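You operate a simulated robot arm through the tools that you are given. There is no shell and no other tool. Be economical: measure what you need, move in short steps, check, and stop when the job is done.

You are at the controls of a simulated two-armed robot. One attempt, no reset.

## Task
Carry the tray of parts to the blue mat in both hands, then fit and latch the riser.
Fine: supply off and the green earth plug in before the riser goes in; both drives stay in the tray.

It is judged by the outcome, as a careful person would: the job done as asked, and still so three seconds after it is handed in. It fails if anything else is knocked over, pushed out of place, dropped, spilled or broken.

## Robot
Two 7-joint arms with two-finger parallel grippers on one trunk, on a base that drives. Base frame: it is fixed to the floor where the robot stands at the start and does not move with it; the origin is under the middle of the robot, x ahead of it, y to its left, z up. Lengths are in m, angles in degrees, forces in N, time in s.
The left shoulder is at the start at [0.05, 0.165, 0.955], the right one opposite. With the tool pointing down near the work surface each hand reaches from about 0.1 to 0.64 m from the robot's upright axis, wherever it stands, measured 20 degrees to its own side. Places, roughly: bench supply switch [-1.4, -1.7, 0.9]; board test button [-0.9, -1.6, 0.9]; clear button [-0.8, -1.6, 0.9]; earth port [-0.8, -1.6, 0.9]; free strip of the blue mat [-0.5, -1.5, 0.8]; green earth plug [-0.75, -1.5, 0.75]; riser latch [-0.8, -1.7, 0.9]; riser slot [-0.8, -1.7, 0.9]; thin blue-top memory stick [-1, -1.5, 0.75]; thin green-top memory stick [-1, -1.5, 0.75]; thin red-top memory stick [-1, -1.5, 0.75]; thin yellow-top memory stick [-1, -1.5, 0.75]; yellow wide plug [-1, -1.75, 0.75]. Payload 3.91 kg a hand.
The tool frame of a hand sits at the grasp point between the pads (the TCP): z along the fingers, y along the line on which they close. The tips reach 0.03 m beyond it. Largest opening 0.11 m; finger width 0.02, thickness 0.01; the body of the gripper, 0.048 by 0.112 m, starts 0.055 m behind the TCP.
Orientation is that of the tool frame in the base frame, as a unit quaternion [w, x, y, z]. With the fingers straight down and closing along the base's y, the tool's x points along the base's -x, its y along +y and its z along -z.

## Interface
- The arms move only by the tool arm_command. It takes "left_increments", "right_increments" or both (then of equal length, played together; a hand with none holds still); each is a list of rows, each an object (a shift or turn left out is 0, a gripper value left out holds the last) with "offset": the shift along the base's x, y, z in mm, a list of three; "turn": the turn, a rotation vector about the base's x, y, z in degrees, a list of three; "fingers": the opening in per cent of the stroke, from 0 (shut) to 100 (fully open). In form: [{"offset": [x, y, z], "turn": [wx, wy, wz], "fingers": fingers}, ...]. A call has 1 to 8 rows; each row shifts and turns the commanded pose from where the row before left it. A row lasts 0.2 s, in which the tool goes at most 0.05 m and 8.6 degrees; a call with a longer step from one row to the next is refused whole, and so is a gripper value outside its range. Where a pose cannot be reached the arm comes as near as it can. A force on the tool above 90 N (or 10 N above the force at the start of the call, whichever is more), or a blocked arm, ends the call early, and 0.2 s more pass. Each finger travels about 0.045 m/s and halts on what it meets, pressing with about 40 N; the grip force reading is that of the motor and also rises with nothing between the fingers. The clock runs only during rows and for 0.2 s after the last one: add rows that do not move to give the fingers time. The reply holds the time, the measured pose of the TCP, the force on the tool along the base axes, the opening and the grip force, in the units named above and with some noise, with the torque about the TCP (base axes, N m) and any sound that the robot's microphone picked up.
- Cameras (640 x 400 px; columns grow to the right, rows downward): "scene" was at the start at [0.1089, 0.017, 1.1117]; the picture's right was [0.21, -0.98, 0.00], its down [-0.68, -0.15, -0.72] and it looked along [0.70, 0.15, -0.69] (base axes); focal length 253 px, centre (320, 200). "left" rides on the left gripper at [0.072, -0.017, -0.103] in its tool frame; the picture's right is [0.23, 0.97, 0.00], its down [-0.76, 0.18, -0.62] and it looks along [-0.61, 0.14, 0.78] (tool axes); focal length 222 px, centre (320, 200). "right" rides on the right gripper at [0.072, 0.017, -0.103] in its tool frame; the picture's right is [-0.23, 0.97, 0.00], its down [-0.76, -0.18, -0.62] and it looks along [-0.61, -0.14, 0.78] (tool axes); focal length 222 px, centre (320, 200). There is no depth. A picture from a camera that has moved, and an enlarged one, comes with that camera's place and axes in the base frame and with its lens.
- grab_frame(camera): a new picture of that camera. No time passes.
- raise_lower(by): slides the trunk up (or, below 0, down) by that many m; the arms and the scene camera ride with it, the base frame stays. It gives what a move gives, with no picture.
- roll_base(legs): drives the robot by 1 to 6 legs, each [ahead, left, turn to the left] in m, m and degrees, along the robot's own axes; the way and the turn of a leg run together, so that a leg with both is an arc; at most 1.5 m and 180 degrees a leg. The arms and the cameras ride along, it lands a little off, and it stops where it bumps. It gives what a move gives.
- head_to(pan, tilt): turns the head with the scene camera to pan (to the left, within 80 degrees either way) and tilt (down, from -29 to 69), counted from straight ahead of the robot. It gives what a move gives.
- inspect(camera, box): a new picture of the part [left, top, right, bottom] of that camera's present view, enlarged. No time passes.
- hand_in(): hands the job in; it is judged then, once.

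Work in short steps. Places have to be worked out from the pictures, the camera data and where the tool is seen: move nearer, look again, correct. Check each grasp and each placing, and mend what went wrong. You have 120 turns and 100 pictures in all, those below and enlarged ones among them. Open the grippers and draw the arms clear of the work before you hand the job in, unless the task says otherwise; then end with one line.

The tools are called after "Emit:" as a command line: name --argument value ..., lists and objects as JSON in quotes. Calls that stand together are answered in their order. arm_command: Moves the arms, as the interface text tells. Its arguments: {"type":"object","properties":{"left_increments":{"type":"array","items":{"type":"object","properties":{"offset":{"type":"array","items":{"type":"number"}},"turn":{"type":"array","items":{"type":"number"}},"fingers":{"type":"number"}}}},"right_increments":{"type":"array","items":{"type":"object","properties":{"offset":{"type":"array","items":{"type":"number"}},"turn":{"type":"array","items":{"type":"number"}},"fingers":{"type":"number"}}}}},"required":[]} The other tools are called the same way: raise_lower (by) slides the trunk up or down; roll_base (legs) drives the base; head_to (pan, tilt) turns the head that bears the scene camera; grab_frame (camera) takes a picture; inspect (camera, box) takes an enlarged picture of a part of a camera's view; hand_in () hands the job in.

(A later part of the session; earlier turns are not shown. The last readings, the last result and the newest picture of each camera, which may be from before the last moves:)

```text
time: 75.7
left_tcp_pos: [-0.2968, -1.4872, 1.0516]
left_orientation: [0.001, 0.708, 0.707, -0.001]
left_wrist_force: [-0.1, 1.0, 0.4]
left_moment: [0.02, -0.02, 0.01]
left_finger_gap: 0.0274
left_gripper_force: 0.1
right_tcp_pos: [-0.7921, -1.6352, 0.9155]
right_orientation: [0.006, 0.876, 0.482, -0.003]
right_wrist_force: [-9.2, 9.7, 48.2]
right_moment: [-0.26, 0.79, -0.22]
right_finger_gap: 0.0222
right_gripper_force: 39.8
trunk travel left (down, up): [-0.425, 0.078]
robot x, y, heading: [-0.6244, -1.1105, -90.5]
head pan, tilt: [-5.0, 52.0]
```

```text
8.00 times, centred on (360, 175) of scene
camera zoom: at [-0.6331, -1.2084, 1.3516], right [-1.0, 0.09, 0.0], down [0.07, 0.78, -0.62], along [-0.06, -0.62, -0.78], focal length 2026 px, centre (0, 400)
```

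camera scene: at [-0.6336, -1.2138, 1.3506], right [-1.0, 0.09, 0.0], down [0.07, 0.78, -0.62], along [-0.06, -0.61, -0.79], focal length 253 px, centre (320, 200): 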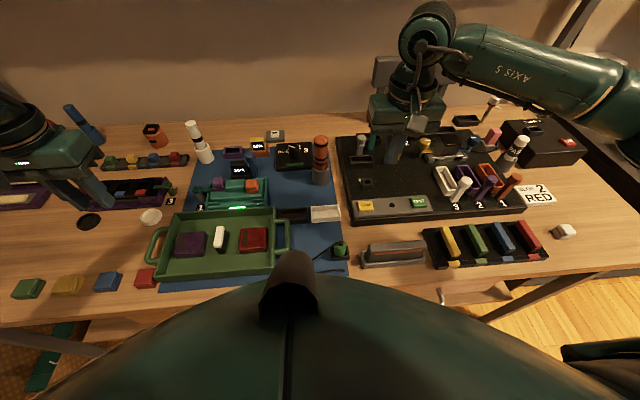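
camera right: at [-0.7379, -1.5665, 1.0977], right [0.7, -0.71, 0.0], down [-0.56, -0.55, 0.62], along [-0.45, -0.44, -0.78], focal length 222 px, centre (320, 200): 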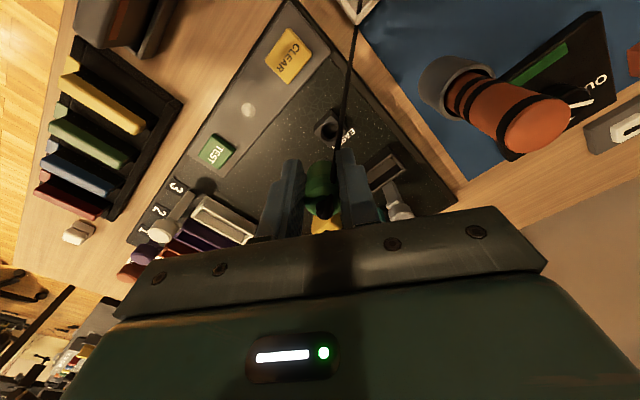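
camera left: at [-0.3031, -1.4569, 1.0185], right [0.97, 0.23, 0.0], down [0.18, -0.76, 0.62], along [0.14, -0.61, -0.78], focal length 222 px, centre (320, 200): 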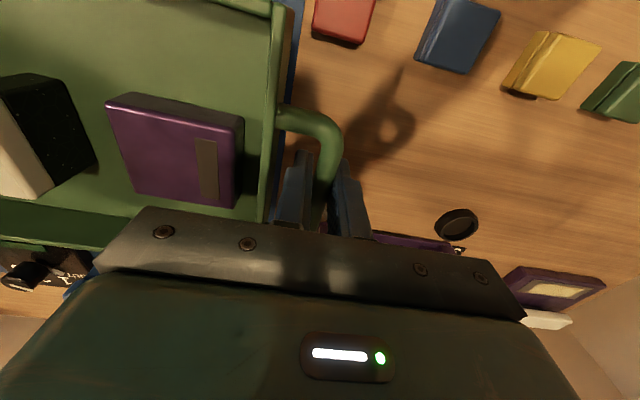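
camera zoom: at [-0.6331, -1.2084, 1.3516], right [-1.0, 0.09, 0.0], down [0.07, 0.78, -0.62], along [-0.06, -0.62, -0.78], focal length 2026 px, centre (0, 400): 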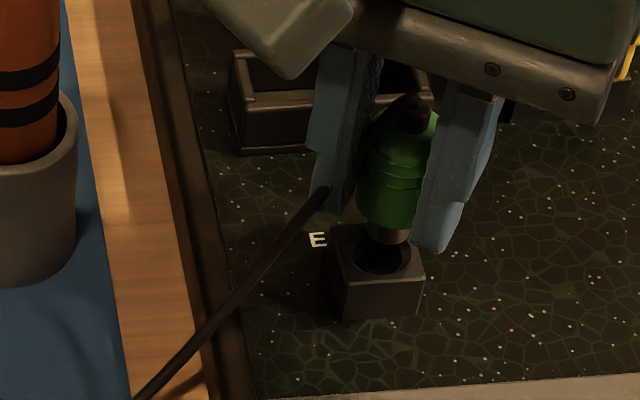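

The tip landed on the back rim (48 N). I'll lift 8 mm, shift 6 mm toward the robot and 2 mm in +x, and look.

Emit:
arm_command --right_increments '[{"offset": [0, 0, 10]}, {"offset": [2, 6, 0]}, {}]'

Emit:
inspect --camera "scene" --box '[330, 150, 390, 200]'

```text
time: 76.5
left_tcp_pos: [-0.2961, -1.4917, 1.0489]
left_orientation: [0.0, 0.707, 0.707, 0.001]
left_wrist_force: [0.2, 0.4, 0.0]
left_moment: [0.0, -0.01, -0.01]
left_finger_gap: 0.0274
left_gripper_force: 0.1
right_tcp_pos: [-0.791, -1.6268, 0.9151]
right_orientation: [-0.003, 0.876, 0.482, 0.002]
right_wrist_force: [-1.0, -0.7, -0.6]
right_moment: [0.04, 0.02, -0.02]
right_finger_gap: 0.022
right_gripper_force: 39.8
trunk travel left (down, up): [-0.425, 0.078]
robot x, y, heading: [-0.6247, -1.1077, -90.1]
head pan, tilt: [-5.0, 52.0]
```

```text
8.00 times, centred on (360, 175) of scene
camera zoom: at [-0.6335, -1.214, 1.3503], right [-1.0, 0.09, 0.0], down [0.07, 0.78, -0.62], along [-0.06, -0.61, -0.79], focal length 2026 px, centre (0, 400)
```

zoom: 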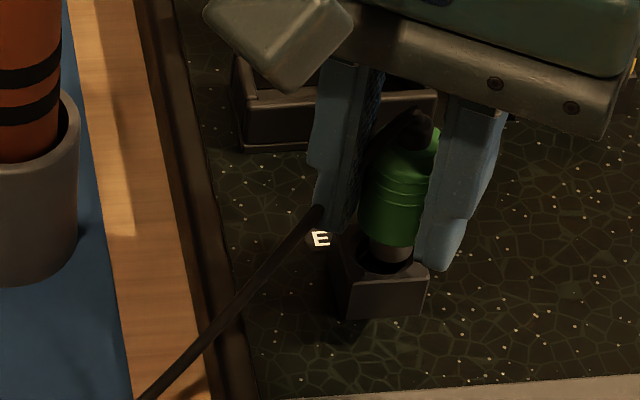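

The tip now sits centred over the hole. I'll descend in small steps.

Emit:
arm_command --right_increments '[{"offset": [0, 0, -4]}, {"offset": [0, 0, -4]}, {"offset": [0, 0, -3]}, {}]'

Emit:
inspect --camera "scene" --box '[330, 150, 390, 200]'

```text
time: 77.5
left_tcp_pos: [-0.2959, -1.492, 1.0502]
left_orientation: [0.0, 0.708, 0.706, 0.001]
left_wrist_force: [0.6, 0.7, 0.0]
left_moment: [-0.03, -0.03, 0.0]
left_finger_gap: 0.0276
left_gripper_force: 0.0
right_tcp_pos: [-0.7893, -1.629, 0.9059]
right_orientation: [-0.002, 0.875, 0.484, 0.0]
right_wrist_force: [7.0, 0.6, -1.1]
right_moment: [0.05, -0.25, 0.06]
right_finger_gap: 0.0218
right_gripper_force: 39.9
trunk travel left (down, up): [-0.425, 0.078]
robot x, y, heading: [-0.6269, -1.1074, -90.2]
head pan, tilt: [-5.0, 52.0]
```

```text
8.00 times, centred on (360, 175) of scene
camera zoom: at [-0.6328, -1.214, 1.3505], right [-1.0, 0.09, 0.0], down [0.07, 0.78, -0.62], along [-0.06, -0.61, -0.79], focal length 2026 px, centre (0, 400)
```

zoom: 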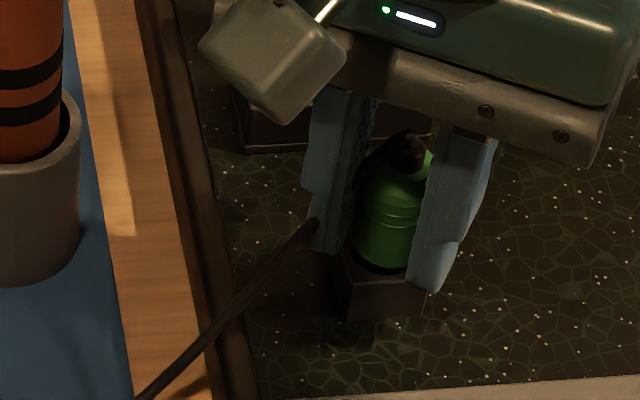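

The tip entered the hole with a light side load. I'll continue down, nudging 1 mm in +x.

Emit:
arm_command --right_increments '[{"offset": [1, 0, -3]}, {"offset": [0, 0, -3]}, {"offset": [0, 0, -3]}, {}]'

```text
time: 78.5
left_tcp_pos: [-0.2958, -1.4899, 1.051]
left_orientation: [0.0, 0.708, 0.706, -0.001]
left_wrist_force: [-0.5, -0.1, -0.8]
left_moment: [-0.01, 0.01, 0.0]
left_finger_gap: 0.0274
left_gripper_force: 0.0
right_tcp_pos: [-0.7894, -1.6291, 0.903]
right_orientation: [0.004, 0.876, 0.482, -0.002]
right_wrist_force: [-0.1, 2.5, 31.5]
right_moment: [-0.09, 0.17, -0.04]
right_finger_gap: 0.0222
right_gripper_force: 40.3
trunk travel left (down, up): [-0.425, 0.078]
robot x, y, heading: [-0.6242, -1.1041, -90.1]
head pan, tilt: [-5.0, 52.0]
```

It stopped at z=0.903 with 31 N, about 12 mm in, which may be the shoulder seating. I'll press slightly more and look.

Emit:
arm_command --right_increments '[{"offset": [0, 0, -3]}, {}]'

Emit:
inspect --camera "scene" --box '[330, 150, 390, 200]'

Emit:
inspect --camera "right" --box '[260, 80, 420, 220]'

```text
time: 79.1
left_tcp_pos: [-0.296, -1.4887, 1.0516]
left_orientation: [0.001, 0.708, 0.706, -0.001]
left_wrist_force: [1.1, 0.0, -0.2]
left_moment: [-0.02, 0.0, 0.0]
left_finger_gap: 0.0276
left_gripper_force: 0.1
right_tcp_pos: [-0.7903, -1.6283, 0.9023]
right_orientation: [0.006, 0.876, 0.482, -0.002]
right_wrist_force: [-4.5, 10.3, 46.8]
right_moment: [0.08, 0.51, -0.15]
right_finger_gap: 0.0221
right_gripper_force: 39.7
trunk travel left (down, up): [-0.425, 0.078]
robot x, y, heading: [-0.6243, -1.1131, -90.3]
head pan, tilt: [-5.0, 52.0]
```

```text
8.00 times, centred on (360, 175) of scene
camera zoom: at [-0.6328, -1.2085, 1.3514], right [-1.0, 0.09, 0.0], down [0.07, 0.78, -0.62], along [-0.06, -0.62, -0.78], focal length 2026 px, centre (0, 400)
```

zoom: 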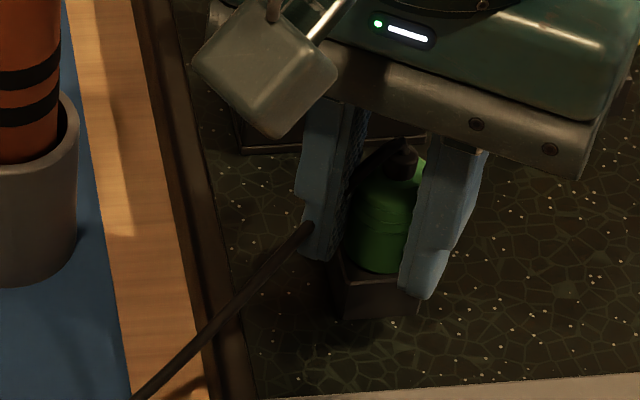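

```text
2.86 times, centred on (340, 150) of right
camera zoom: at [-0.7364, -1.5747, 1.0049], right [0.7, -0.71, 0.01], down [-0.56, -0.54, 0.63], along [-0.44, -0.45, -0.78], focal length 635 px, centre (263, 343)
```

zoom: 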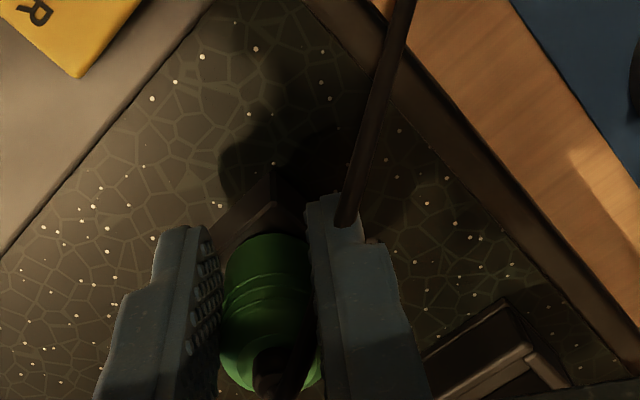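

The green body rests on the port, so the plug is seated. I'll ease the pressure, open and rise.

Emit:
arm_command --right_increments '[{"offset": [0, 0, 4]}, {"fingers": 50}, {}, {}, {"offset": [0, 0, 25]}, {"offset": [0, 0, 35]}, {"offset": [0, 0, 35]}, {"offset": [0, 40, 20]}]'

Emit:
inspect --camera "scene" --box '[330, 110, 410, 200]'

```text
time: 80.9
left_tcp_pos: [-0.2968, -1.4913, 1.0507]
left_orientation: [0.001, 0.708, 0.706, 0.001]
left_wrist_force: [0.2, 0.6, 0.1]
left_moment: [0.02, 0.03, -0.01]
left_finger_gap: 0.0275
left_gripper_force: 0.1
right_tcp_pos: [-0.7893, -1.5882, 1.0146]
right_orientation: [-0.001, 0.876, 0.483, 0.0]
right_wrist_force: [-0.2, 0.5, 0.4]
right_moment: [-0.02, -0.02, 0.02]
right_finger_gap: 0.0551
right_gripper_force: 0.0
trunk travel left (down, up): [-0.425, 0.078]
robot x, y, heading: [-0.626, -1.1105, -90.4]
head pan, tilt: [-5.0, 52.0]
```

```text
4.44 times, centred on (370, 155) of scene
camera zoom: at [-0.6338, -1.2131, 1.3507], right [-1.0, 0.09, 0.0], down [0.07, 0.78, -0.62], along [-0.06, -0.61, -0.79], focal length 1126 px, centre (98, 400)
```

zoom: 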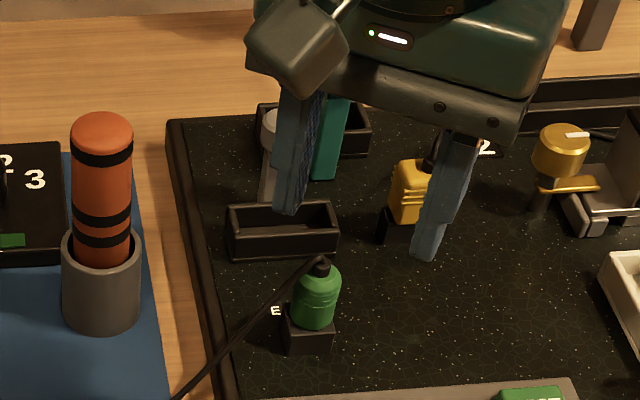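

The earth plug is standing in its port. Next the riser: I'll retract the left hand and bring the right hand above the riser in the tray, yawing back to 0.

Emit:
arm_command --left_increments '[{"offset": [5, 25, 0]}, {"offset": [5, 25, 0]}, {"offset": [5, 25, 0]}, {"offset": [5, 25, 0]}, {"offset": [5, 25, 0]}, {"offset": [5, 25, 0]}, {"offset": [5, 25, 0]}, {}]' --right_increments '[{"offset": [0, 13, 0], "turn": [0, 0, 8]}, {"offset": [49, 13, 0], "turn": [0, 0, 8]}, {"offset": [48, 13, 0], "turn": [0, 0, 8]}, {"offset": [48, 13, 0], "turn": [0, 0, 8]}, {"offset": [48, 13, 0]}, {"offset": [48, 13, 0]}, {"offset": [48, 10, 0]}, {"offset": [48, 0, 0]}]'

Emit:
arm_command --right_increments '[{"offset": [12, 0, -20], "fingers": 45}, {"offset": [0, 0, -20]}, {}]'

Emit:
grab_frame --camera "right"

Emit:
grab_frame --camera "scene"

Emit:
inspect --camera "scene" --box '[330, 110, 430, 200]'

```text
refused: row 2 steps farther than a row can; nothing moved
```

```text
time: 81.7
left_tcp_pos: [-0.2968, -1.4926, 1.0495]
left_orientation: [-0.001, 0.708, 0.706, 0.0]
left_wrist_force: [-0.3, -0.3, 0.3]
left_moment: [0.03, -0.01, -0.02]
left_finger_gap: 0.0275
left_gripper_force: 0.0
right_tcp_pos: [-0.7772, -1.5888, 0.974]
right_orientation: [-0.002, 0.876, 0.483, -0.001]
right_wrist_force: [0.1, -0.9, 0.4]
right_moment: [-0.01, -0.01, -0.02]
right_finger_gap: 0.0493
right_gripper_force: 0.1
trunk travel left (down, up): [-0.425, 0.078]
robot x, y, heading: [-0.625, -1.1066, -90.0]
head pan, tilt: [-5.0, 52.0]
```

```text
30 pictures are left
camera right: at [-0.7241, -1.5364, 1.0775], right [0.7, -0.71, 0.0], down [-0.56, -0.55, 0.62], along [-0.45, -0.44, -0.78], focal length 222 px, centre (320, 200)
```

right: 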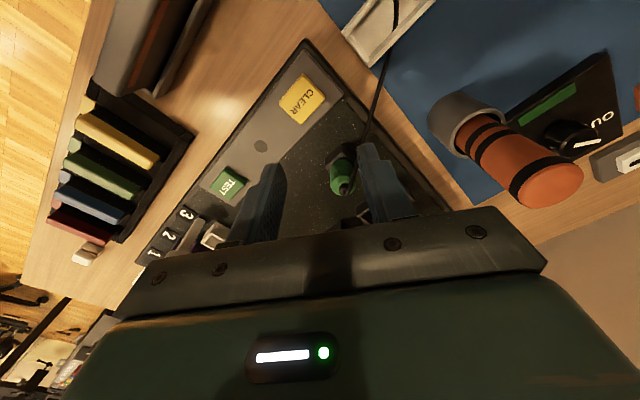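

```text
29 pictures are left
camera scene: at [-0.6335, -1.2139, 1.3506], right [-1.0, 0.09, 0.0], down [0.07, 0.78, -0.62], along [-0.06, -0.61, -0.79], focal length 253 px, centre (320, 200)
```

scene: 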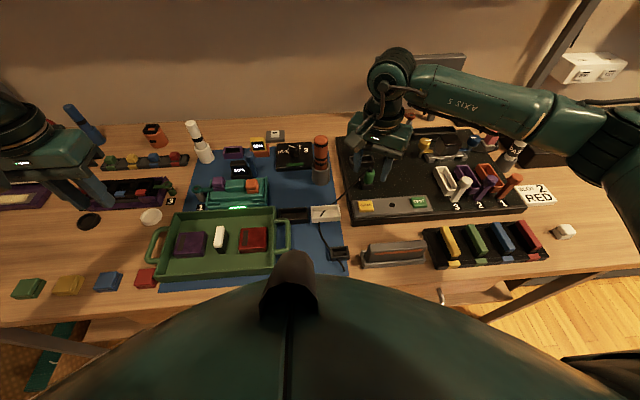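

```text
4.44 times, centred on (380, 155) of scene
camera zoom: at [-0.6335, -1.2139, 1.3506], right [-1.0, 0.09, 0.0], down [0.07, 0.78, -0.62], along [-0.06, -0.61, -0.79], focal length 1126 px, centre (53, 400)
```

zoom: 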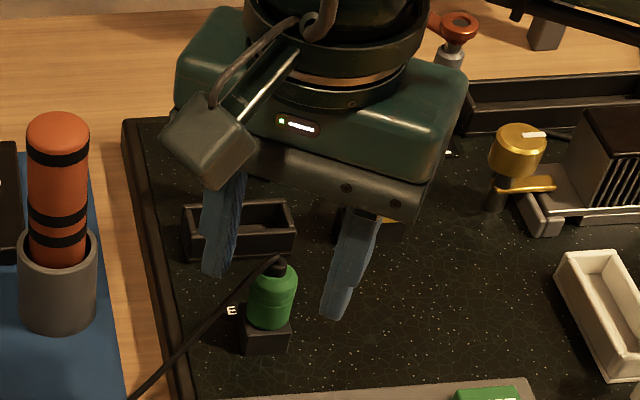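

The earlier call was refused for too long a step. I'll redo it with shorter steps.

Emit:
arm_command --left_increments '[{"offset": [5, 25, 0]}, {"offset": [5, 25, 0]}, {"offset": [5, 25, 0]}, {"offset": [5, 25, 0]}, {"offset": [5, 25, 0]}, {"offset": [5, 25, 0]}, {"offset": [5, 25, 0]}, {}]' --right_increments '[{"offset": [0, 13, 35]}, {"offset": [42, 13, 0], "turn": [0, 0, 8]}, {"offset": [42, 13, 0], "turn": [0, 0, 8]}, {"offset": [42, 13, 0], "turn": [0, 0, 8]}, {"offset": [42, 13, 0], "turn": [0, 0, 8]}, {"offset": [42, 13, 0]}, {"offset": [42, 10, 0]}, {"offset": [42, 0, 0]}]'

Emit:
arm_command --right_increments '[{"offset": [42, 0, 0], "fingers": 40}, {"offset": [0, 0, -25]}, {"offset": [0, 0, -20]}, {}]'

Emit:
grab_frame --camera "right"

```text
time: 83.5
left_tcp_pos: [-0.2519, -1.3306, 1.0516]
left_orientation: [-0.002, 0.708, 0.707, 0.001]
left_wrist_force: [-0.3, 0.0, 1.1]
left_moment: [0.0, 0.02, 0.0]
left_finger_gap: 0.0272
left_gripper_force: 0.1
left hand out of reach, approached as far as the arm can: row 7
right_tcp_pos: [-0.4821, -1.5008, 1.0075]
right_orientation: [-0.001, 0.709, 0.705, -0.002]
right_wrist_force: [0.3, 0.4, -0.7]
right_moment: [0.01, 0.0, 0.01]
right_finger_gap: 0.0494
right_gripper_force: 0.3
trunk travel left (down, up): [-0.425, 0.078]
robot x, y, heading: [-0.6255, -1.1079, -90.3]
head pan, tilt: [-5.0, 52.0]
```

```text
time: 84.5
left_tcp_pos: [-0.2519, -1.3322, 1.0531]
left_orientation: [-0.001, 0.708, 0.707, 0.001]
left_wrist_force: [-0.4, -0.4, 0.3]
left_moment: [0.01, 0.01, 0.0]
left_finger_gap: 0.0274
left_gripper_force: 0.0
right_tcp_pos: [-0.4412, -1.5014, 0.963]
right_orientation: [0.0, 0.709, 0.705, -0.001]
right_wrist_force: [0.2, -0.1, 0.1]
right_moment: [-0.02, 0.01, 0.0]
right_finger_gap: 0.0442
right_gripper_force: 0.0
trunk travel left (down, up): [-0.425, 0.078]
robot x, y, heading: [-0.6268, -1.1101, -90.3]
head pan, tilt: [-5.0, 52.0]
```

```text
27 pictures are left
camera right: at [-0.4239, -1.4278, 1.0667], right [0.97, -0.23, 0.0], down [-0.18, -0.76, 0.62], along [-0.15, -0.61, -0.78], focal length 222 px, centre (320, 200)
```

right: 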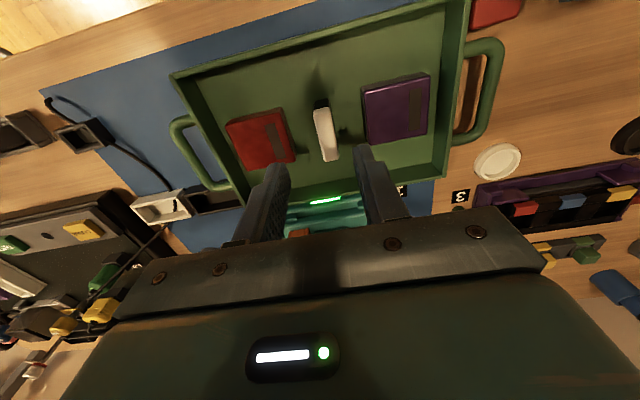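

The riser's top spans y −1.487…−1.540 at x≈−0.4385. Before choosing a grip height I'll zoom in on it and on the slot.

Emit:
inspect --camera "scene" --box '[340, 120, 420, 190]'

Emit:
inspect --camera "right" --box '[280, 80, 380, 190]'

```text
5.71 times, centred on (380, 155) of scene
camera zoom: at [-0.6338, -1.214, 1.3506], right [-1.0, 0.09, 0.0], down [0.07, 0.78, -0.62], along [-0.06, -0.61, -0.79], focal length 1448 px, centre (-23, 457)
```

zoom: 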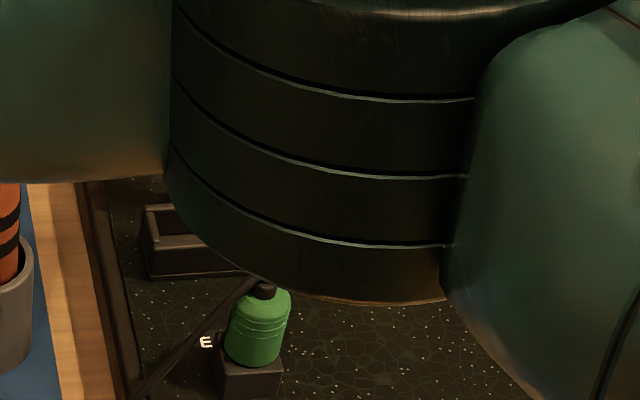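

```text
3.64 times, centred on (330, 135) of right
camera zoom: at [-0.4239, -1.4278, 1.0667], right [0.97, -0.23, 0.0], down [-0.18, -0.76, 0.62], along [-0.15, -0.61, -0.78], focal length 808 px, centre (284, 436)
```

zoom: 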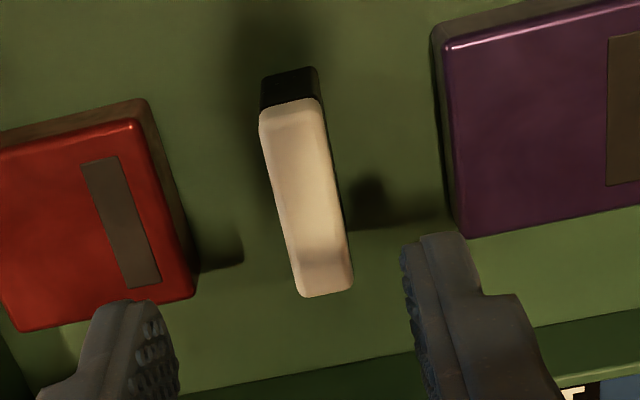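

The riser is about 53×17 mm with its top at z≈0.863, and the drives lie about 28 mm either side. I'll narrow the fingers to 27 mm and grip only the top 14 mm (TCP z≈0.878).

Emit:
arm_command --right_increments '[{"offset": [2, -12, 0], "fingers": 25}, {}, {"offset": [0, 0, -35]}, {"offset": [0, 0, -25]}, {}]'

Emit:
inspect --camera "right" --box '[250, 80, 390, 230]'

```text
time: 85.7
left_tcp_pos: [-0.2526, -1.3318, 1.0521]
left_orientation: [-0.001, 0.708, 0.706, 0.001]
left_wrist_force: [0.2, -0.7, 0.5]
left_moment: [-0.02, 0.01, 0.02]
left_finger_gap: 0.0277
left_gripper_force: 0.0
right_tcp_pos: [-0.4391, -1.5124, 0.9023]
right_orientation: [0.0, 0.709, 0.705, 0.0]
right_wrist_force: [-0.3, 0.4, 0.7]
right_moment: [0.0, 0.0, 0.01]
right_finger_gap: 0.0274
right_gripper_force: 0.1
trunk travel left (down, up): [-0.425, 0.078]
robot x, y, heading: [-0.6274, -1.105, -90.6]
head pan, tilt: [-5.0, 52.0]
```

```text
2.67 times, centred on (320, 155) of right
camera zoom: at [-0.422, -1.4401, 1.0068], right [0.97, -0.23, 0.0], down [-0.18, -0.76, 0.62], along [-0.15, -0.61, -0.78], focal length 592 px, centre (320, 320)
```

zoom: 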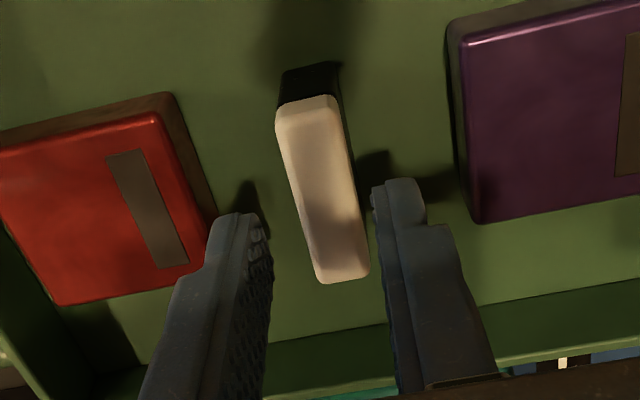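

Centred. I'll descend the remaining 24 mm and close.

Emit:
arm_command --right_increments '[{"offset": [0, 0, -12]}, {"offset": [0, 0, -11]}, {}, {"fingers": 0}, {}, {}, {}]'

```text
time: 87.3
left_tcp_pos: [-0.2534, -1.3314, 1.0523]
left_orientation: [-0.002, 0.708, 0.706, 0.001]
left_wrist_force: [0.1, 1.2, 0.0]
left_moment: [0.03, 0.0, 0.03]
left_finger_gap: 0.0273
left_gripper_force: 0.1
right_tcp_pos: [-0.4384, -1.5131, 0.8809]
right_orientation: [-0.001, 0.709, 0.705, 0.0]
right_wrist_force: [-0.4, 0.8, -0.5]
right_moment: [-0.04, -0.03, 0.02]
right_finger_gap: 0.0146
right_gripper_force: 40.1
trunk travel left (down, up): [-0.425, 0.078]
robot x, y, heading: [-0.6257, -1.1088, -90.3]
head pan, tilt: [-5.0, 52.0]
```

Gripped at 14.6 mm. I'll lift out of the tray and check the riser hangs straight.

Emit:
arm_command --right_increments '[{"offset": [0, 0, 15]}, {"offset": [0, 0, 30]}, {"offset": [0, 0, 40]}, {"offset": [0, 0, 40]}, {}]'

Emit:
inspect --camera "right" --box '[220, 60, 420, 240]'

```text
time: 88.5
left_tcp_pos: [-0.2513, -1.3323, 1.0524]
left_orientation: [-0.001, 0.708, 0.707, 0.001]
left_wrist_force: [0.1, -0.2, 0.0]
left_moment: [0.0, -0.02, 0.01]
left_finger_gap: 0.0276
left_gripper_force: 0.0
right_tcp_pos: [-0.441, -1.5117, 1.0045]
right_orientation: [-0.002, 0.709, 0.705, 0.0]
right_wrist_force: [-0.1, 0.6, -0.4]
right_moment: [-0.01, -0.01, -0.01]
right_finger_gap: 0.0144
right_gripper_force: 40.0
trunk travel left (down, up): [-0.425, 0.078]
robot x, y, heading: [-0.6255, -1.1061, -90.4]
head pan, tilt: [-5.0, 52.0]
```

```text
2.22 times, centred on (320, 150) of right
camera zoom: at [-0.4238, -1.4392, 1.1086], right [0.97, -0.23, 0.0], down [-0.18, -0.76, 0.62], along [-0.15, -0.61, -0.78], focal length 494 px, centre (320, 311)
```

zoom: 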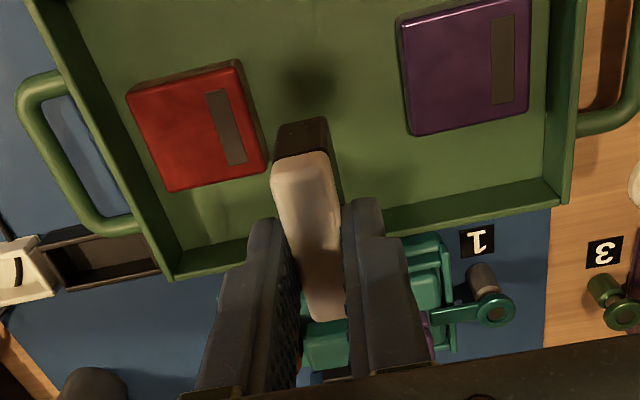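

The riser hangs straight and both drives remain in the tray. I'll carry it toward the board while yawing −90° to match the slot.

Emit:
arm_command --right_increments '[{"offset": [-35, -3, 2], "turn": [0, 0, -8.25]}, {"offset": [-35, -3, 2], "turn": [0, 0, -8.25]}, {"offset": [-35, -3, 2], "turn": [0, 0, -8.25]}, {"offset": [-35, -3, 2], "turn": [0, 0, -8.25]}, {"offset": [-35, -3, 2], "turn": [0, 0, -8.25]}, {"offset": [-35, -3, 2], "turn": [0, 0, -8.25]}, {"offset": [-35, -3, 2], "turn": [0, 0, -8.25]}, {"offset": [-35, -3, 2], "turn": [0, 0, -8.25]}]'

Emit:
arm_command --right_increments '[{"offset": [-13, -13, 0], "turn": [0, 0, -8]}, {"offset": [-13, -13, 0], "turn": [0, 0, -8]}, {"offset": [-13, -13, 0], "turn": [0, 0, -8]}, {}]'

Emit:
grab_frame --camera "right"

Emit:
inspect --camera "scene" --box '[320, 110, 440, 200]'

```text
time: 90.3
left_tcp_pos: [-0.2528, -1.3309, 1.0523]
left_orientation: [0.0, 0.708, 0.706, 0.001]
left_wrist_force: [-0.1, 1.0, 0.4]
left_moment: [-0.01, 0.0, -0.01]
left_finger_gap: 0.0276
left_gripper_force: 0.0
right_tcp_pos: [-0.7215, -1.5363, 1.0191]
right_orientation: [-0.001, 0.979, 0.205, 0.001]
right_wrist_force: [0.2, -0.3, 0.0]
right_moment: [0.01, 0.0, 0.01]
right_finger_gap: 0.0148
right_gripper_force: 39.5
trunk travel left (down, up): [-0.425, 0.078]
robot x, y, heading: [-0.6259, -1.1062, -90.5]
head pan, tilt: [-5.0, 52.0]
```

```text
time: 91.3
left_tcp_pos: [-0.2535, -1.3313, 1.0516]
left_orientation: [0.0, 0.708, 0.706, 0.001]
left_wrist_force: [0.4, 0.0, -0.1]
left_moment: [0.01, 0.0, 0.01]
left_finger_gap: 0.0274
left_gripper_force: 0.1
right_tcp_pos: [-0.7592, -1.5771, 1.0193]
right_orientation: [-0.001, 1.0, -0.003, -0.001]
right_wrist_force: [0.1, 0.7, 0.0]
right_moment: [-0.01, 0.02, 0.02]
right_finger_gap: 0.0146
right_gripper_force: 39.8
trunk travel left (down, up): [-0.425, 0.078]
robot x, y, heading: [-0.6298, -1.1067, -90.3]
head pan, tilt: [-5.0, 52.0]
```

```text
22 pictures are left
camera right: at [-0.6867, -1.5944, 1.1238], right [-0.23, -0.97, 0.0], down [-0.76, 0.18, 0.62], along [-0.61, 0.15, -0.78], focal length 222 px, centre (320, 200)
```

right: 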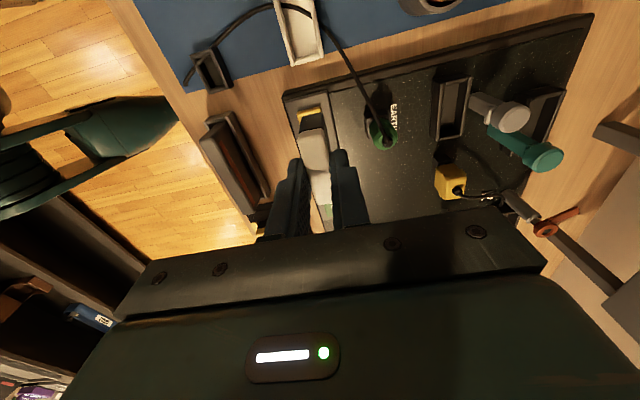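

```text
4.44 times, centred on (380, 155) of scene
camera zoom: at [-0.6334, -1.2139, 1.3506], right [-1.0, 0.09, 0.0], down [0.07, 0.78, -0.62], along [-0.06, -0.61, -0.79], focal length 1126 px, centre (53, 400)
```

zoom: 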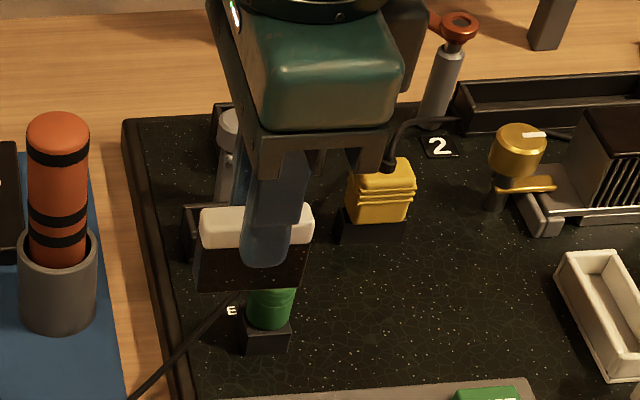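

The right camera gives a good view of both slots and their posts; I'll enlarge it.

Emit:
inspect --camera "right" --box '[360, 40, 580, 200]'

```text
2.50 times, centred on (470, 120) of right
camera zoom: at [-0.6867, -1.5944, 1.1238], right [-0.23, -0.97, 0.0], down [-0.76, 0.18, 0.62], along [-0.61, 0.15, -0.78], focal length 555 px, centre (-55, 400)
```

zoom: 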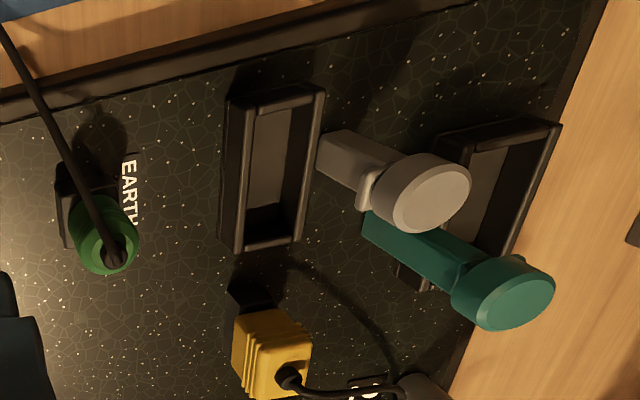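

The slot centre is about (-0.795, -1.717) with its rim z≈0.867; the grey post latch stands right behind it at (-0.796, -1.752), top z≈0.918. I'll move over the slot, biased slightly to the robot side, and inspect closely.

Emit:
arm_command --right_increments '[{"offset": [-9, -34, 0]}, {"offset": [-9, -34, 0]}, {"offset": [-9, -34, 0]}, {"offset": [-9, -34, 0]}, {"offset": [0, 0, -30]}, {}]'

Emit:
inspect --camera "right" --box '[240, 60, 460, 230]'

Emit:
inspect --camera "scene" --box '[330, 110, 410, 180]'

```text
time: 92.7
left_tcp_pos: [-0.2524, -1.3325, 1.0523]
left_orientation: [-0.001, 0.708, 0.706, 0.002]
left_wrist_force: [-0.4, -0.2, 0.3]
left_moment: [-0.01, 0.04, 0.02]
left_finger_gap: 0.0272
left_gripper_force: 0.1
right_tcp_pos: [-0.7954, -1.7136, 0.9908]
right_orientation: [-0.002, 1.0, -0.003, 0.0]
right_wrist_force: [0.3, -0.5, -0.5]
right_moment: [-0.01, -0.01, 0.03]
right_finger_gap: 0.0144
right_gripper_force: 40.0
trunk travel left (down, up): [-0.425, 0.078]
robot x, y, heading: [-0.6245, -1.1125, -90.3]
head pan, tilt: [-5.0, 52.0]
```

```text
2.35 times, centred on (350, 145) of right
camera zoom: at [-0.7232, -1.7303, 1.0953], right [-0.23, -0.97, 0.0], down [-0.76, 0.18, 0.62], along [-0.61, 0.15, -0.78], focal length 523 px, centre (249, 329)
```

zoom: 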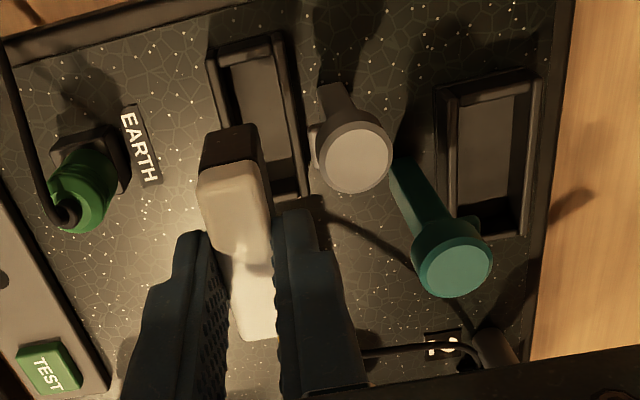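

```text
5.71 times, centred on (370, 145) of scene
camera zoom: at [-0.6334, -1.2139, 1.3506], right [-1.0, 0.09, 0.0], down [0.07, 0.78, -0.62], along [-0.06, -0.61, -0.79], focal length 1448 px, centre (34, 514)
```

zoom: 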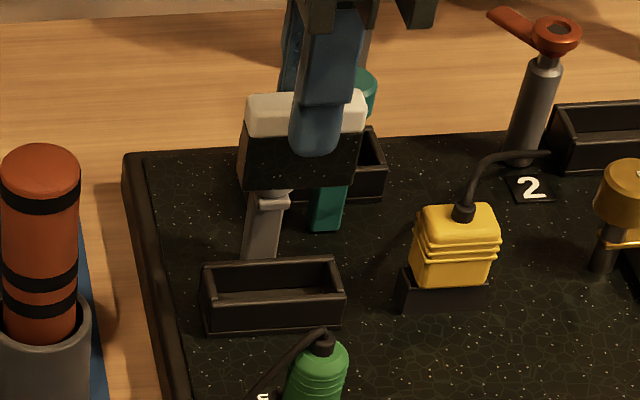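

The grey latch is a lever with a hook that tilts toward the slot. The riser lines up with the slot; I'll descend to just above the rim.

Emit:
arm_command --right_increments '[{"offset": [0, 0, -20]}, {"offset": [0, 0, -20]}, {"offset": [0, 0, -18]}, {}]'

Emit:
inspect --camera "scene" --box '[330, 120, 400, 180]'

Emit:
inspect --camera "right" --box '[240, 60, 460, 230]'

```text
time: 93.7
left_tcp_pos: [-0.2522, -1.3313, 1.0534]
left_orientation: [-0.001, 0.708, 0.707, 0.001]
left_wrist_force: [-0.3, -0.6, 0.0]
left_moment: [0.0, 0.01, -0.02]
left_finger_gap: 0.0275
left_gripper_force: 0.2
right_tcp_pos: [-0.7959, -1.714, 0.9327]
right_orientation: [-0.001, 1.0, -0.003, -0.001]
right_wrist_force: [0.0, -0.2, -1.0]
right_moment: [-0.03, 0.01, 0.03]
right_finger_gap: 0.0146
right_gripper_force: 39.3
trunk travel left (down, up): [-0.425, 0.078]
robot x, y, heading: [-0.6278, -1.1049, -90.2]
head pan, tilt: [-5.0, 52.0]
```

```text
6.67 times, centred on (365, 150) of scene
camera zoom: at [-0.6336, -1.2139, 1.3506], right [-1.0, 0.09, 0.0], down [0.07, 0.78, -0.62], along [-0.06, -0.61, -0.79], focal length 1689 px, centre (20, 533)
```

zoom: 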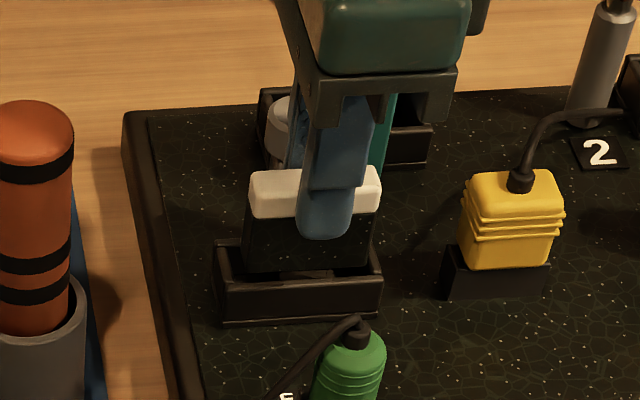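

```text
2.35 times, centred on (350, 145) of right
camera zoom: at [-0.7235, -1.7302, 1.036], right [-0.23, -0.97, 0.0], down [-0.76, 0.18, 0.62], along [-0.61, 0.15, -0.78], focal length 523 px, centre (249, 329)
```

zoom: 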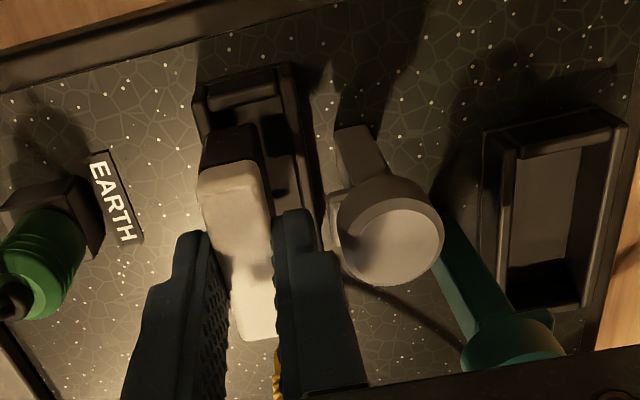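

The riser needs about 1.5 mm in +x and 3 mm in −y to centre in the slot. I'll correct and descend gently into the slot.

Emit:
arm_command --right_increments '[{"offset": [1.5, -3, 0]}, {"offset": [0, 0, -5]}, {"offset": [0, 0, -5]}, {"offset": [0, 0, -4]}, {}]'

```text
time: 94.9
left_tcp_pos: [-0.2521, -1.3326, 1.0525]
left_orientation: [-0.001, 0.708, 0.707, 0.001]
left_wrist_force: [0.7, 0.5, 0.1]
left_moment: [0.02, -0.03, 0.0]
left_finger_gap: 0.0274
left_gripper_force: 0.0
right_tcp_pos: [-0.7945, -1.7158, 0.9191]
right_orientation: [-0.001, 1.0, -0.002, 0.0]
right_wrist_force: [-0.3, -4.5, 0.9]
right_moment: [-0.22, 0.05, 0.11]
right_finger_gap: 0.0146
right_gripper_force: 40.0
trunk travel left (down, up): [-0.425, 0.078]
robot x, y, heading: [-0.6239, -1.1108, -90.4]
head pan, tilt: [-5.0, 52.0]
```

It's entering, with a small side force pushing it toward −y. I'll shift 2 mm that way and continue down.

Emit:
arm_command --right_increments '[{"offset": [0, -2, 0]}, {"offset": [0, 0, -4]}, {"offset": [0, 0, -4]}, {}]'

Emit:
inspect --camera "scene" --box '[330, 120, 400, 180]'

```text
time: 95.9
left_tcp_pos: [-0.2518, -1.3309, 1.0536]
left_orientation: [0.0, 0.708, 0.706, 0.001]
left_wrist_force: [-0.2, -0.3, 0.2]
left_moment: [-0.03, -0.02, -0.04]
left_finger_gap: 0.0273
left_gripper_force: 0.0
right_tcp_pos: [-0.7947, -1.7155, 0.9125]
right_orientation: [0.0, 1.0, -0.002, 0.0]
right_wrist_force: [0.1, 6.7, 3.0]
right_moment: [-0.1, 0.01, -0.05]
right_finger_gap: 0.0145
right_gripper_force: 39.8
trunk travel left (down, up): [-0.425, 0.078]
robot x, y, heading: [-0.629, -1.1082, -90.3]
head pan, tilt: [-5.0, 52.0]
```

```text
6.67 times, centred on (365, 150) of scene
camera zoom: at [-0.6334, -1.2128, 1.3507], right [-1.0, 0.09, 0.0], down [0.07, 0.78, -0.62], along [-0.06, -0.61, -0.79], focal length 1689 px, centre (20, 533)
```

zoom: 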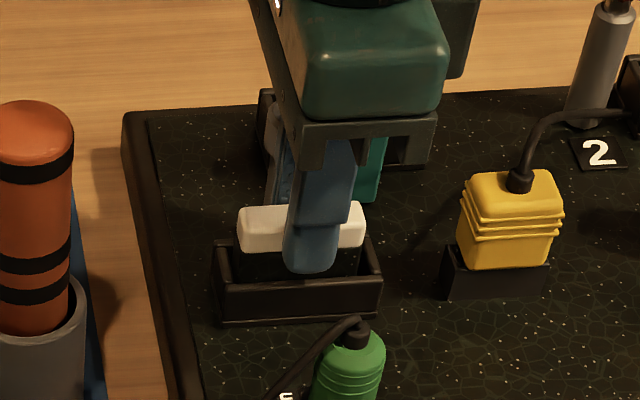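

The riser is in the slot, guided between its walls. I'll ease 1 mm back and continue down until it seats.

Emit:
arm_command --right_increments '[{"offset": [0, 1.2, -3]}, {"offset": [0, 0, -3]}, {"offset": [0, 0, -3]}, {}]'

```text
time: 96.9
left_tcp_pos: [-0.2528, -1.3286, 1.0522]
left_orientation: [0.0, 0.708, 0.707, -0.001]
left_wrist_force: [-0.7, -0.2, 0.8]
left_moment: [-0.01, 0.06, -0.02]
left_finger_gap: 0.0274
left_gripper_force: 0.1
right_tcp_pos: [-0.7935, -1.7152, 0.9101]
right_orientation: [0.005, 1.0, -0.004, 0.001]
right_wrist_force: [-4.1, 2.9, 31.7]
right_moment: [0.14, 0.26, 0.0]
right_finger_gap: 0.0147
right_gripper_force: 39.8
trunk travel left (down, up): [-0.425, 0.078]
robot x, y, heading: [-0.6278, -1.1104, -90.3]
head pan, tilt: [-5.0, 52.0]
```

It resists at z=0.910 with 32 N, which could be the floor or a press fit. I'll press a little more and listen for a click.

Emit:
arm_command --right_increments '[{"offset": [0, 0, -3]}, {"offset": [0, 0, -3]}, {}]'

Emit:
inspect --camera "scene" --box '[330, 120, 400, 180]'

```text
time: 97.7
left_tcp_pos: [-0.2524, -1.3287, 1.0545]
left_orientation: [0.0, 0.708, 0.706, -0.001]
left_wrist_force: [-0.5, -0.1, -0.6]
left_moment: [-0.06, -0.01, 0.0]
left_finger_gap: 0.0276
left_gripper_force: 0.0
right_tcp_pos: [-0.7927, -1.7153, 0.9057]
right_orientation: [0.006, 1.0, -0.003, 0.001]
right_wrist_force: [-5.2, 4.4, 41.4]
right_moment: [-0.15, 0.02, -0.12]
right_finger_gap: 0.0145
right_gripper_force: 40.2
trunk travel left (down, up): [-0.425, 0.078]
robot x, y, heading: [-0.6245, -1.1086, -90.3]
head pan, tilt: [-5.0, 52.0]
```

```text
6.67 times, centred on (365, 150) of scene
camera zoom: at [-0.6329, -1.209, 1.3512], right [-1.0, 0.09, 0.0], down [0.07, 0.78, -0.62], along [-0.06, -0.62, -0.79], focal length 1689 px, centre (20, 533)
```

zoom: 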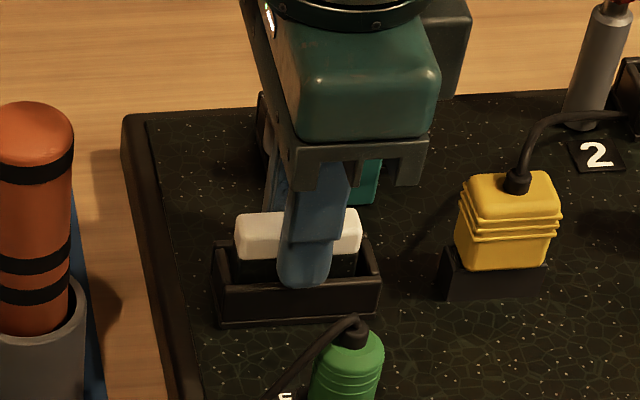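

The riser went down about 5 mm more, with perhaps 2 mm of slip in the grip. I'll release carefully, keeping the rear finger off the latch knob, then rise and check.

Emit:
arm_command --right_increments '[{"offset": [0, 0, 6]}, {"offset": [0, 3, 0], "fingers": 20}, {}, {"offset": [0, 0, 10]}, {"offset": [0, 0, 25]}, {"offset": [0, 0, 30]}, {}]'

Emit:
inspect --camera "right" --box '[200, 60, 440, 230]'

Emit:
inspect --camera "scene" --box '[330, 120, 400, 180]'

```text
time: 99.3
left_tcp_pos: [-0.252, -1.3315, 1.053]
left_orientation: [-0.001, 0.708, 0.707, 0.001]
left_wrist_force: [-0.5, 0.7, 0.6]
left_moment: [-0.02, -0.01, 0.01]
left_finger_gap: 0.0275
left_gripper_force: 0.0
right_tcp_pos: [-0.7937, -1.7124, 0.9663]
right_orientation: [-0.002, 1.0, -0.003, 0.001]
right_wrist_force: [-0.4, 0.1, -0.4]
right_moment: [0.02, 0.04, 0.04]
right_finger_gap: 0.0221
right_gripper_force: 0.1
trunk travel left (down, up): [-0.425, 0.078]
robot x, y, heading: [-0.621, -1.1126, -90.2]
head pan, tilt: [-5.0, 52.0]
```

```text
2.35 times, centred on (320, 145) of right
camera zoom: at [-0.7216, -1.7299, 1.0695], right [-0.23, -0.97, 0.0], down [-0.76, 0.18, 0.62], along [-0.61, 0.15, -0.78], focal length 523 px, centre (320, 329)
```

zoom: 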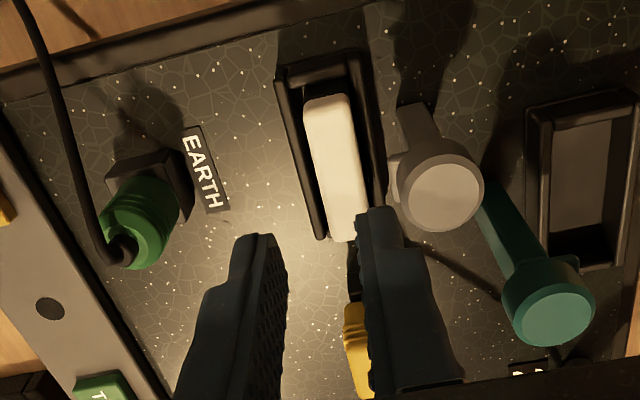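

```text
6.67 times, centred on (365, 150) of scene
camera zoom: at [-0.6336, -1.214, 1.3505], right [-1.0, 0.09, 0.0], down [0.07, 0.78, -0.62], along [-0.06, -0.61, -0.79], focal length 1689 px, centre (20, 533)
```

zoom: 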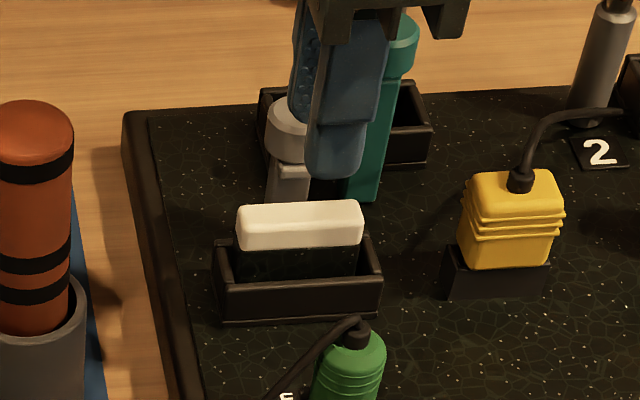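

The riser stands upright in the slot with its top at about z≈0.898. To be sure it's fully home, I'll close the fingers and press on its top.

Emit:
arm_command --right_increments '[{"offset": [-1, -2, 0], "fingers": 0}, {}, {"offset": [0, 0, -15]}, {"offset": [0, 0, -12]}, {"offset": [0, 0, -6]}, {"offset": [0, 0, -4]}, {}]'

```text
time: 100.9
left_tcp_pos: [-0.2529, -1.3328, 1.0522]
left_orientation: [-0.001, 0.708, 0.706, 0.0]
left_wrist_force: [-0.6, 0.9, 0.5]
left_moment: [-0.03, 0.0, 0.0]
left_finger_gap: 0.0276
left_gripper_force: 0.0
right_tcp_pos: [-0.7929, -1.7137, 0.9298]
right_orientation: [-0.001, 1.0, -0.003, 0.0]
right_wrist_force: [-0.6, 0.1, -0.1]
right_moment: [0.02, -0.02, 0.01]
right_finger_gap: 0.0001
right_gripper_force: 37.9
trunk travel left (down, up): [-0.425, 0.078]
robot x, y, heading: [-0.6262, -1.1091, -90.1]
head pan, tilt: [-5.0, 52.0]
```

Emit:
arm_command --right_increments '[{"offset": [0, 0, -4]}, {"offset": [0, 0, -4]}, {"offset": [0, 0, -4]}, {}]'

```text
time: 101.9
left_tcp_pos: [-0.2513, -1.328, 1.0533]
left_orientation: [0.0, 0.708, 0.706, -0.001]
left_wrist_force: [-0.4, -0.3, -0.7]
left_moment: [-0.04, 0.01, 0.03]
left_finger_gap: 0.0275
left_gripper_force: 0.1
right_tcp_pos: [-0.794, -1.7146, 0.9256]
right_orientation: [0.004, 1.0, -0.004, 0.002]
right_wrist_force: [-3.1, 3.1, 34.8]
right_moment: [0.03, 0.11, -0.04]
right_finger_gap: 0.0001
right_gripper_force: 38.0
trunk travel left (down, up): [-0.425, 0.078]
robot x, y, heading: [-0.6248, -1.1094, -90.7]
head pan, tilt: [-5.0, 52.0]
```

Contact at tip z≈0.896 with 35 N. I'll press further, staying below the limit.

Emit:
arm_command --right_increments '[{"offset": [0, 0, -4]}, {"offset": [0, 0, -4]}, {}]'

```text
time: 102.7
left_tcp_pos: [-0.2521, -1.3252, 1.0534]
left_orientation: [0.001, 0.707, 0.707, -0.002]
left_wrist_force: [0.2, -1.2, 0.1]
left_moment: [0.02, -0.02, 0.02]
left_finger_gap: 0.0275
left_gripper_force: 0.0
right_tcp_pos: [-0.7924, -1.7148, 0.925]
right_orientation: [0.012, 1.0, -0.003, 0.002]
right_wrist_force: [-7.9, 10.1, 62.2]
right_moment: [0.27, 0.38, -0.02]
right_finger_gap: 0.0
right_gripper_force: 37.8
trunk travel left (down, up): [-0.425, 0.078]
robot x, y, heading: [-0.6276, -1.1104, -90.3]
head pan, tilt: [-5.0, 52.0]
```

At 62 N it doesn't move, so the riser is fully seated. Next is the latch: I need the closed fingers behind the knob, at y≈−1.778, so I'll rise and test whether the arm reaches there.

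Emit:
arm_command --right_increments '[{"offset": [0, 0, 20]}, {"offset": [0, 0, 35]}, {"offset": [0, -20, 15]}, {"offset": [0, -20, 0]}, {"offset": [0, -24, 0]}, {}]'

```text
time: 104.1
left_tcp_pos: [-0.2525, -1.3304, 1.0526]
left_orientation: [-0.001, 0.708, 0.707, 0.001]
left_wrist_force: [1.2, 0.5, 0.9]
left_moment: [0.01, 0.03, -0.01]
left_finger_gap: 0.0276
left_gripper_force: 0.1
right_tcp_pos: [-0.7956, -1.7646, 0.981]
right_orientation: [-0.001, 1.0, -0.002, 0.0]
right_wrist_force: [-0.1, 0.2, -0.2]
right_moment: [0.02, 0.02, -0.03]
right_finger_gap: 0.0
right_gripper_force: 37.8
right hand out of reach, approached as far as the arm can: row 5
trunk travel left (down, up): [-0.425, 0.078]
robot x, y, heading: [-0.6278, -1.1105, -90.6]
head pan, tilt: [-5.0, 52.0]
```

The reach ends at y=−1.765, so I need about 20 mm more. I'll creep the base forward 25 mm; the hand is clear above the knobs.

Emit:
roll_base --legs '[[0.025, 0, 0]]'

```text
time: 104.9
left_tcp_pos: [-0.2527, -1.357, 1.0528]
left_orientation: [-0.001, 0.708, 0.706, 0.001]
left_wrist_force: [0.2, -0.9, 0.2]
left_moment: [0.04, 0.0, 0.01]
left_finger_gap: 0.0273
left_gripper_force: 0.1
right_tcp_pos: [-0.7953, -1.7892, 0.98]
right_orientation: [-0.002, 1.0, -0.002, 0.001]
right_wrist_force: [0.4, -0.5, -0.7]
right_moment: [-0.01, 0.04, 0.02]
right_finger_gap: 0.0
right_gripper_force: 38.0
trunk travel left (down, up): [-0.425, 0.078]
robot x, y, heading: [-0.6239, -1.136, -90.1]
head pan, tilt: [-5.0, 52.0]
```

No bump. I'll check the hand relative to the knobs before lowering.

Emit:
inspect --camera "right" --box '[200, 60, 440, 230]'

Emit:
inspect --camera "scene" --box '[330, 100, 420, 180]'

```text
2.35 times, centred on (320, 145) of right
camera zoom: at [-0.7232, -1.8074, 1.0835], right [-0.23, -0.97, 0.0], down [-0.76, 0.18, 0.62], along [-0.61, 0.15, -0.78], focal length 523 px, centre (320, 329)
```

zoom: 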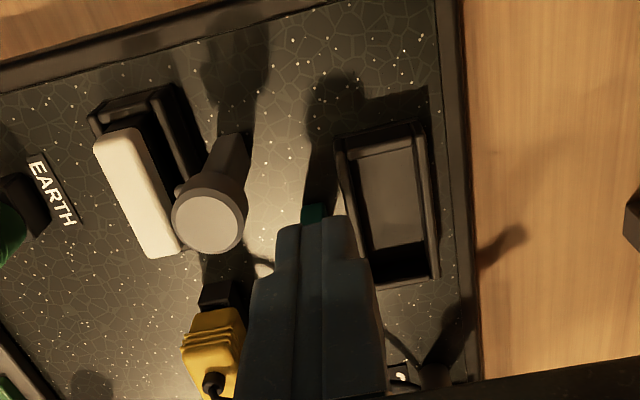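

```text
5.00 times, centred on (375, 140) of scene
camera zoom: at [-0.6336, -1.2401, 1.3504], right [-1.0, 0.09, 0.0], down [0.07, 0.79, -0.61], along [-0.06, -0.61, -0.79], focal length 1266 px, centre (45, 500)
```

zoom: 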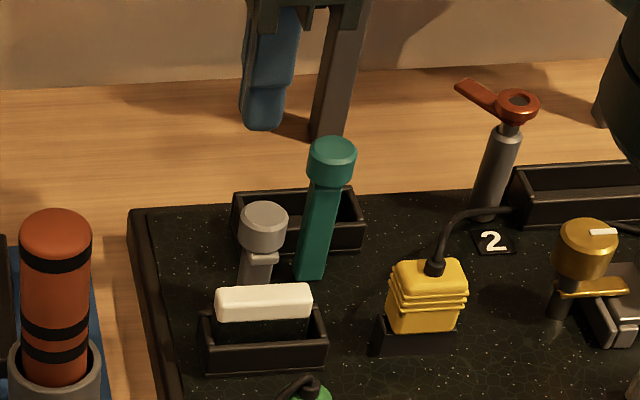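

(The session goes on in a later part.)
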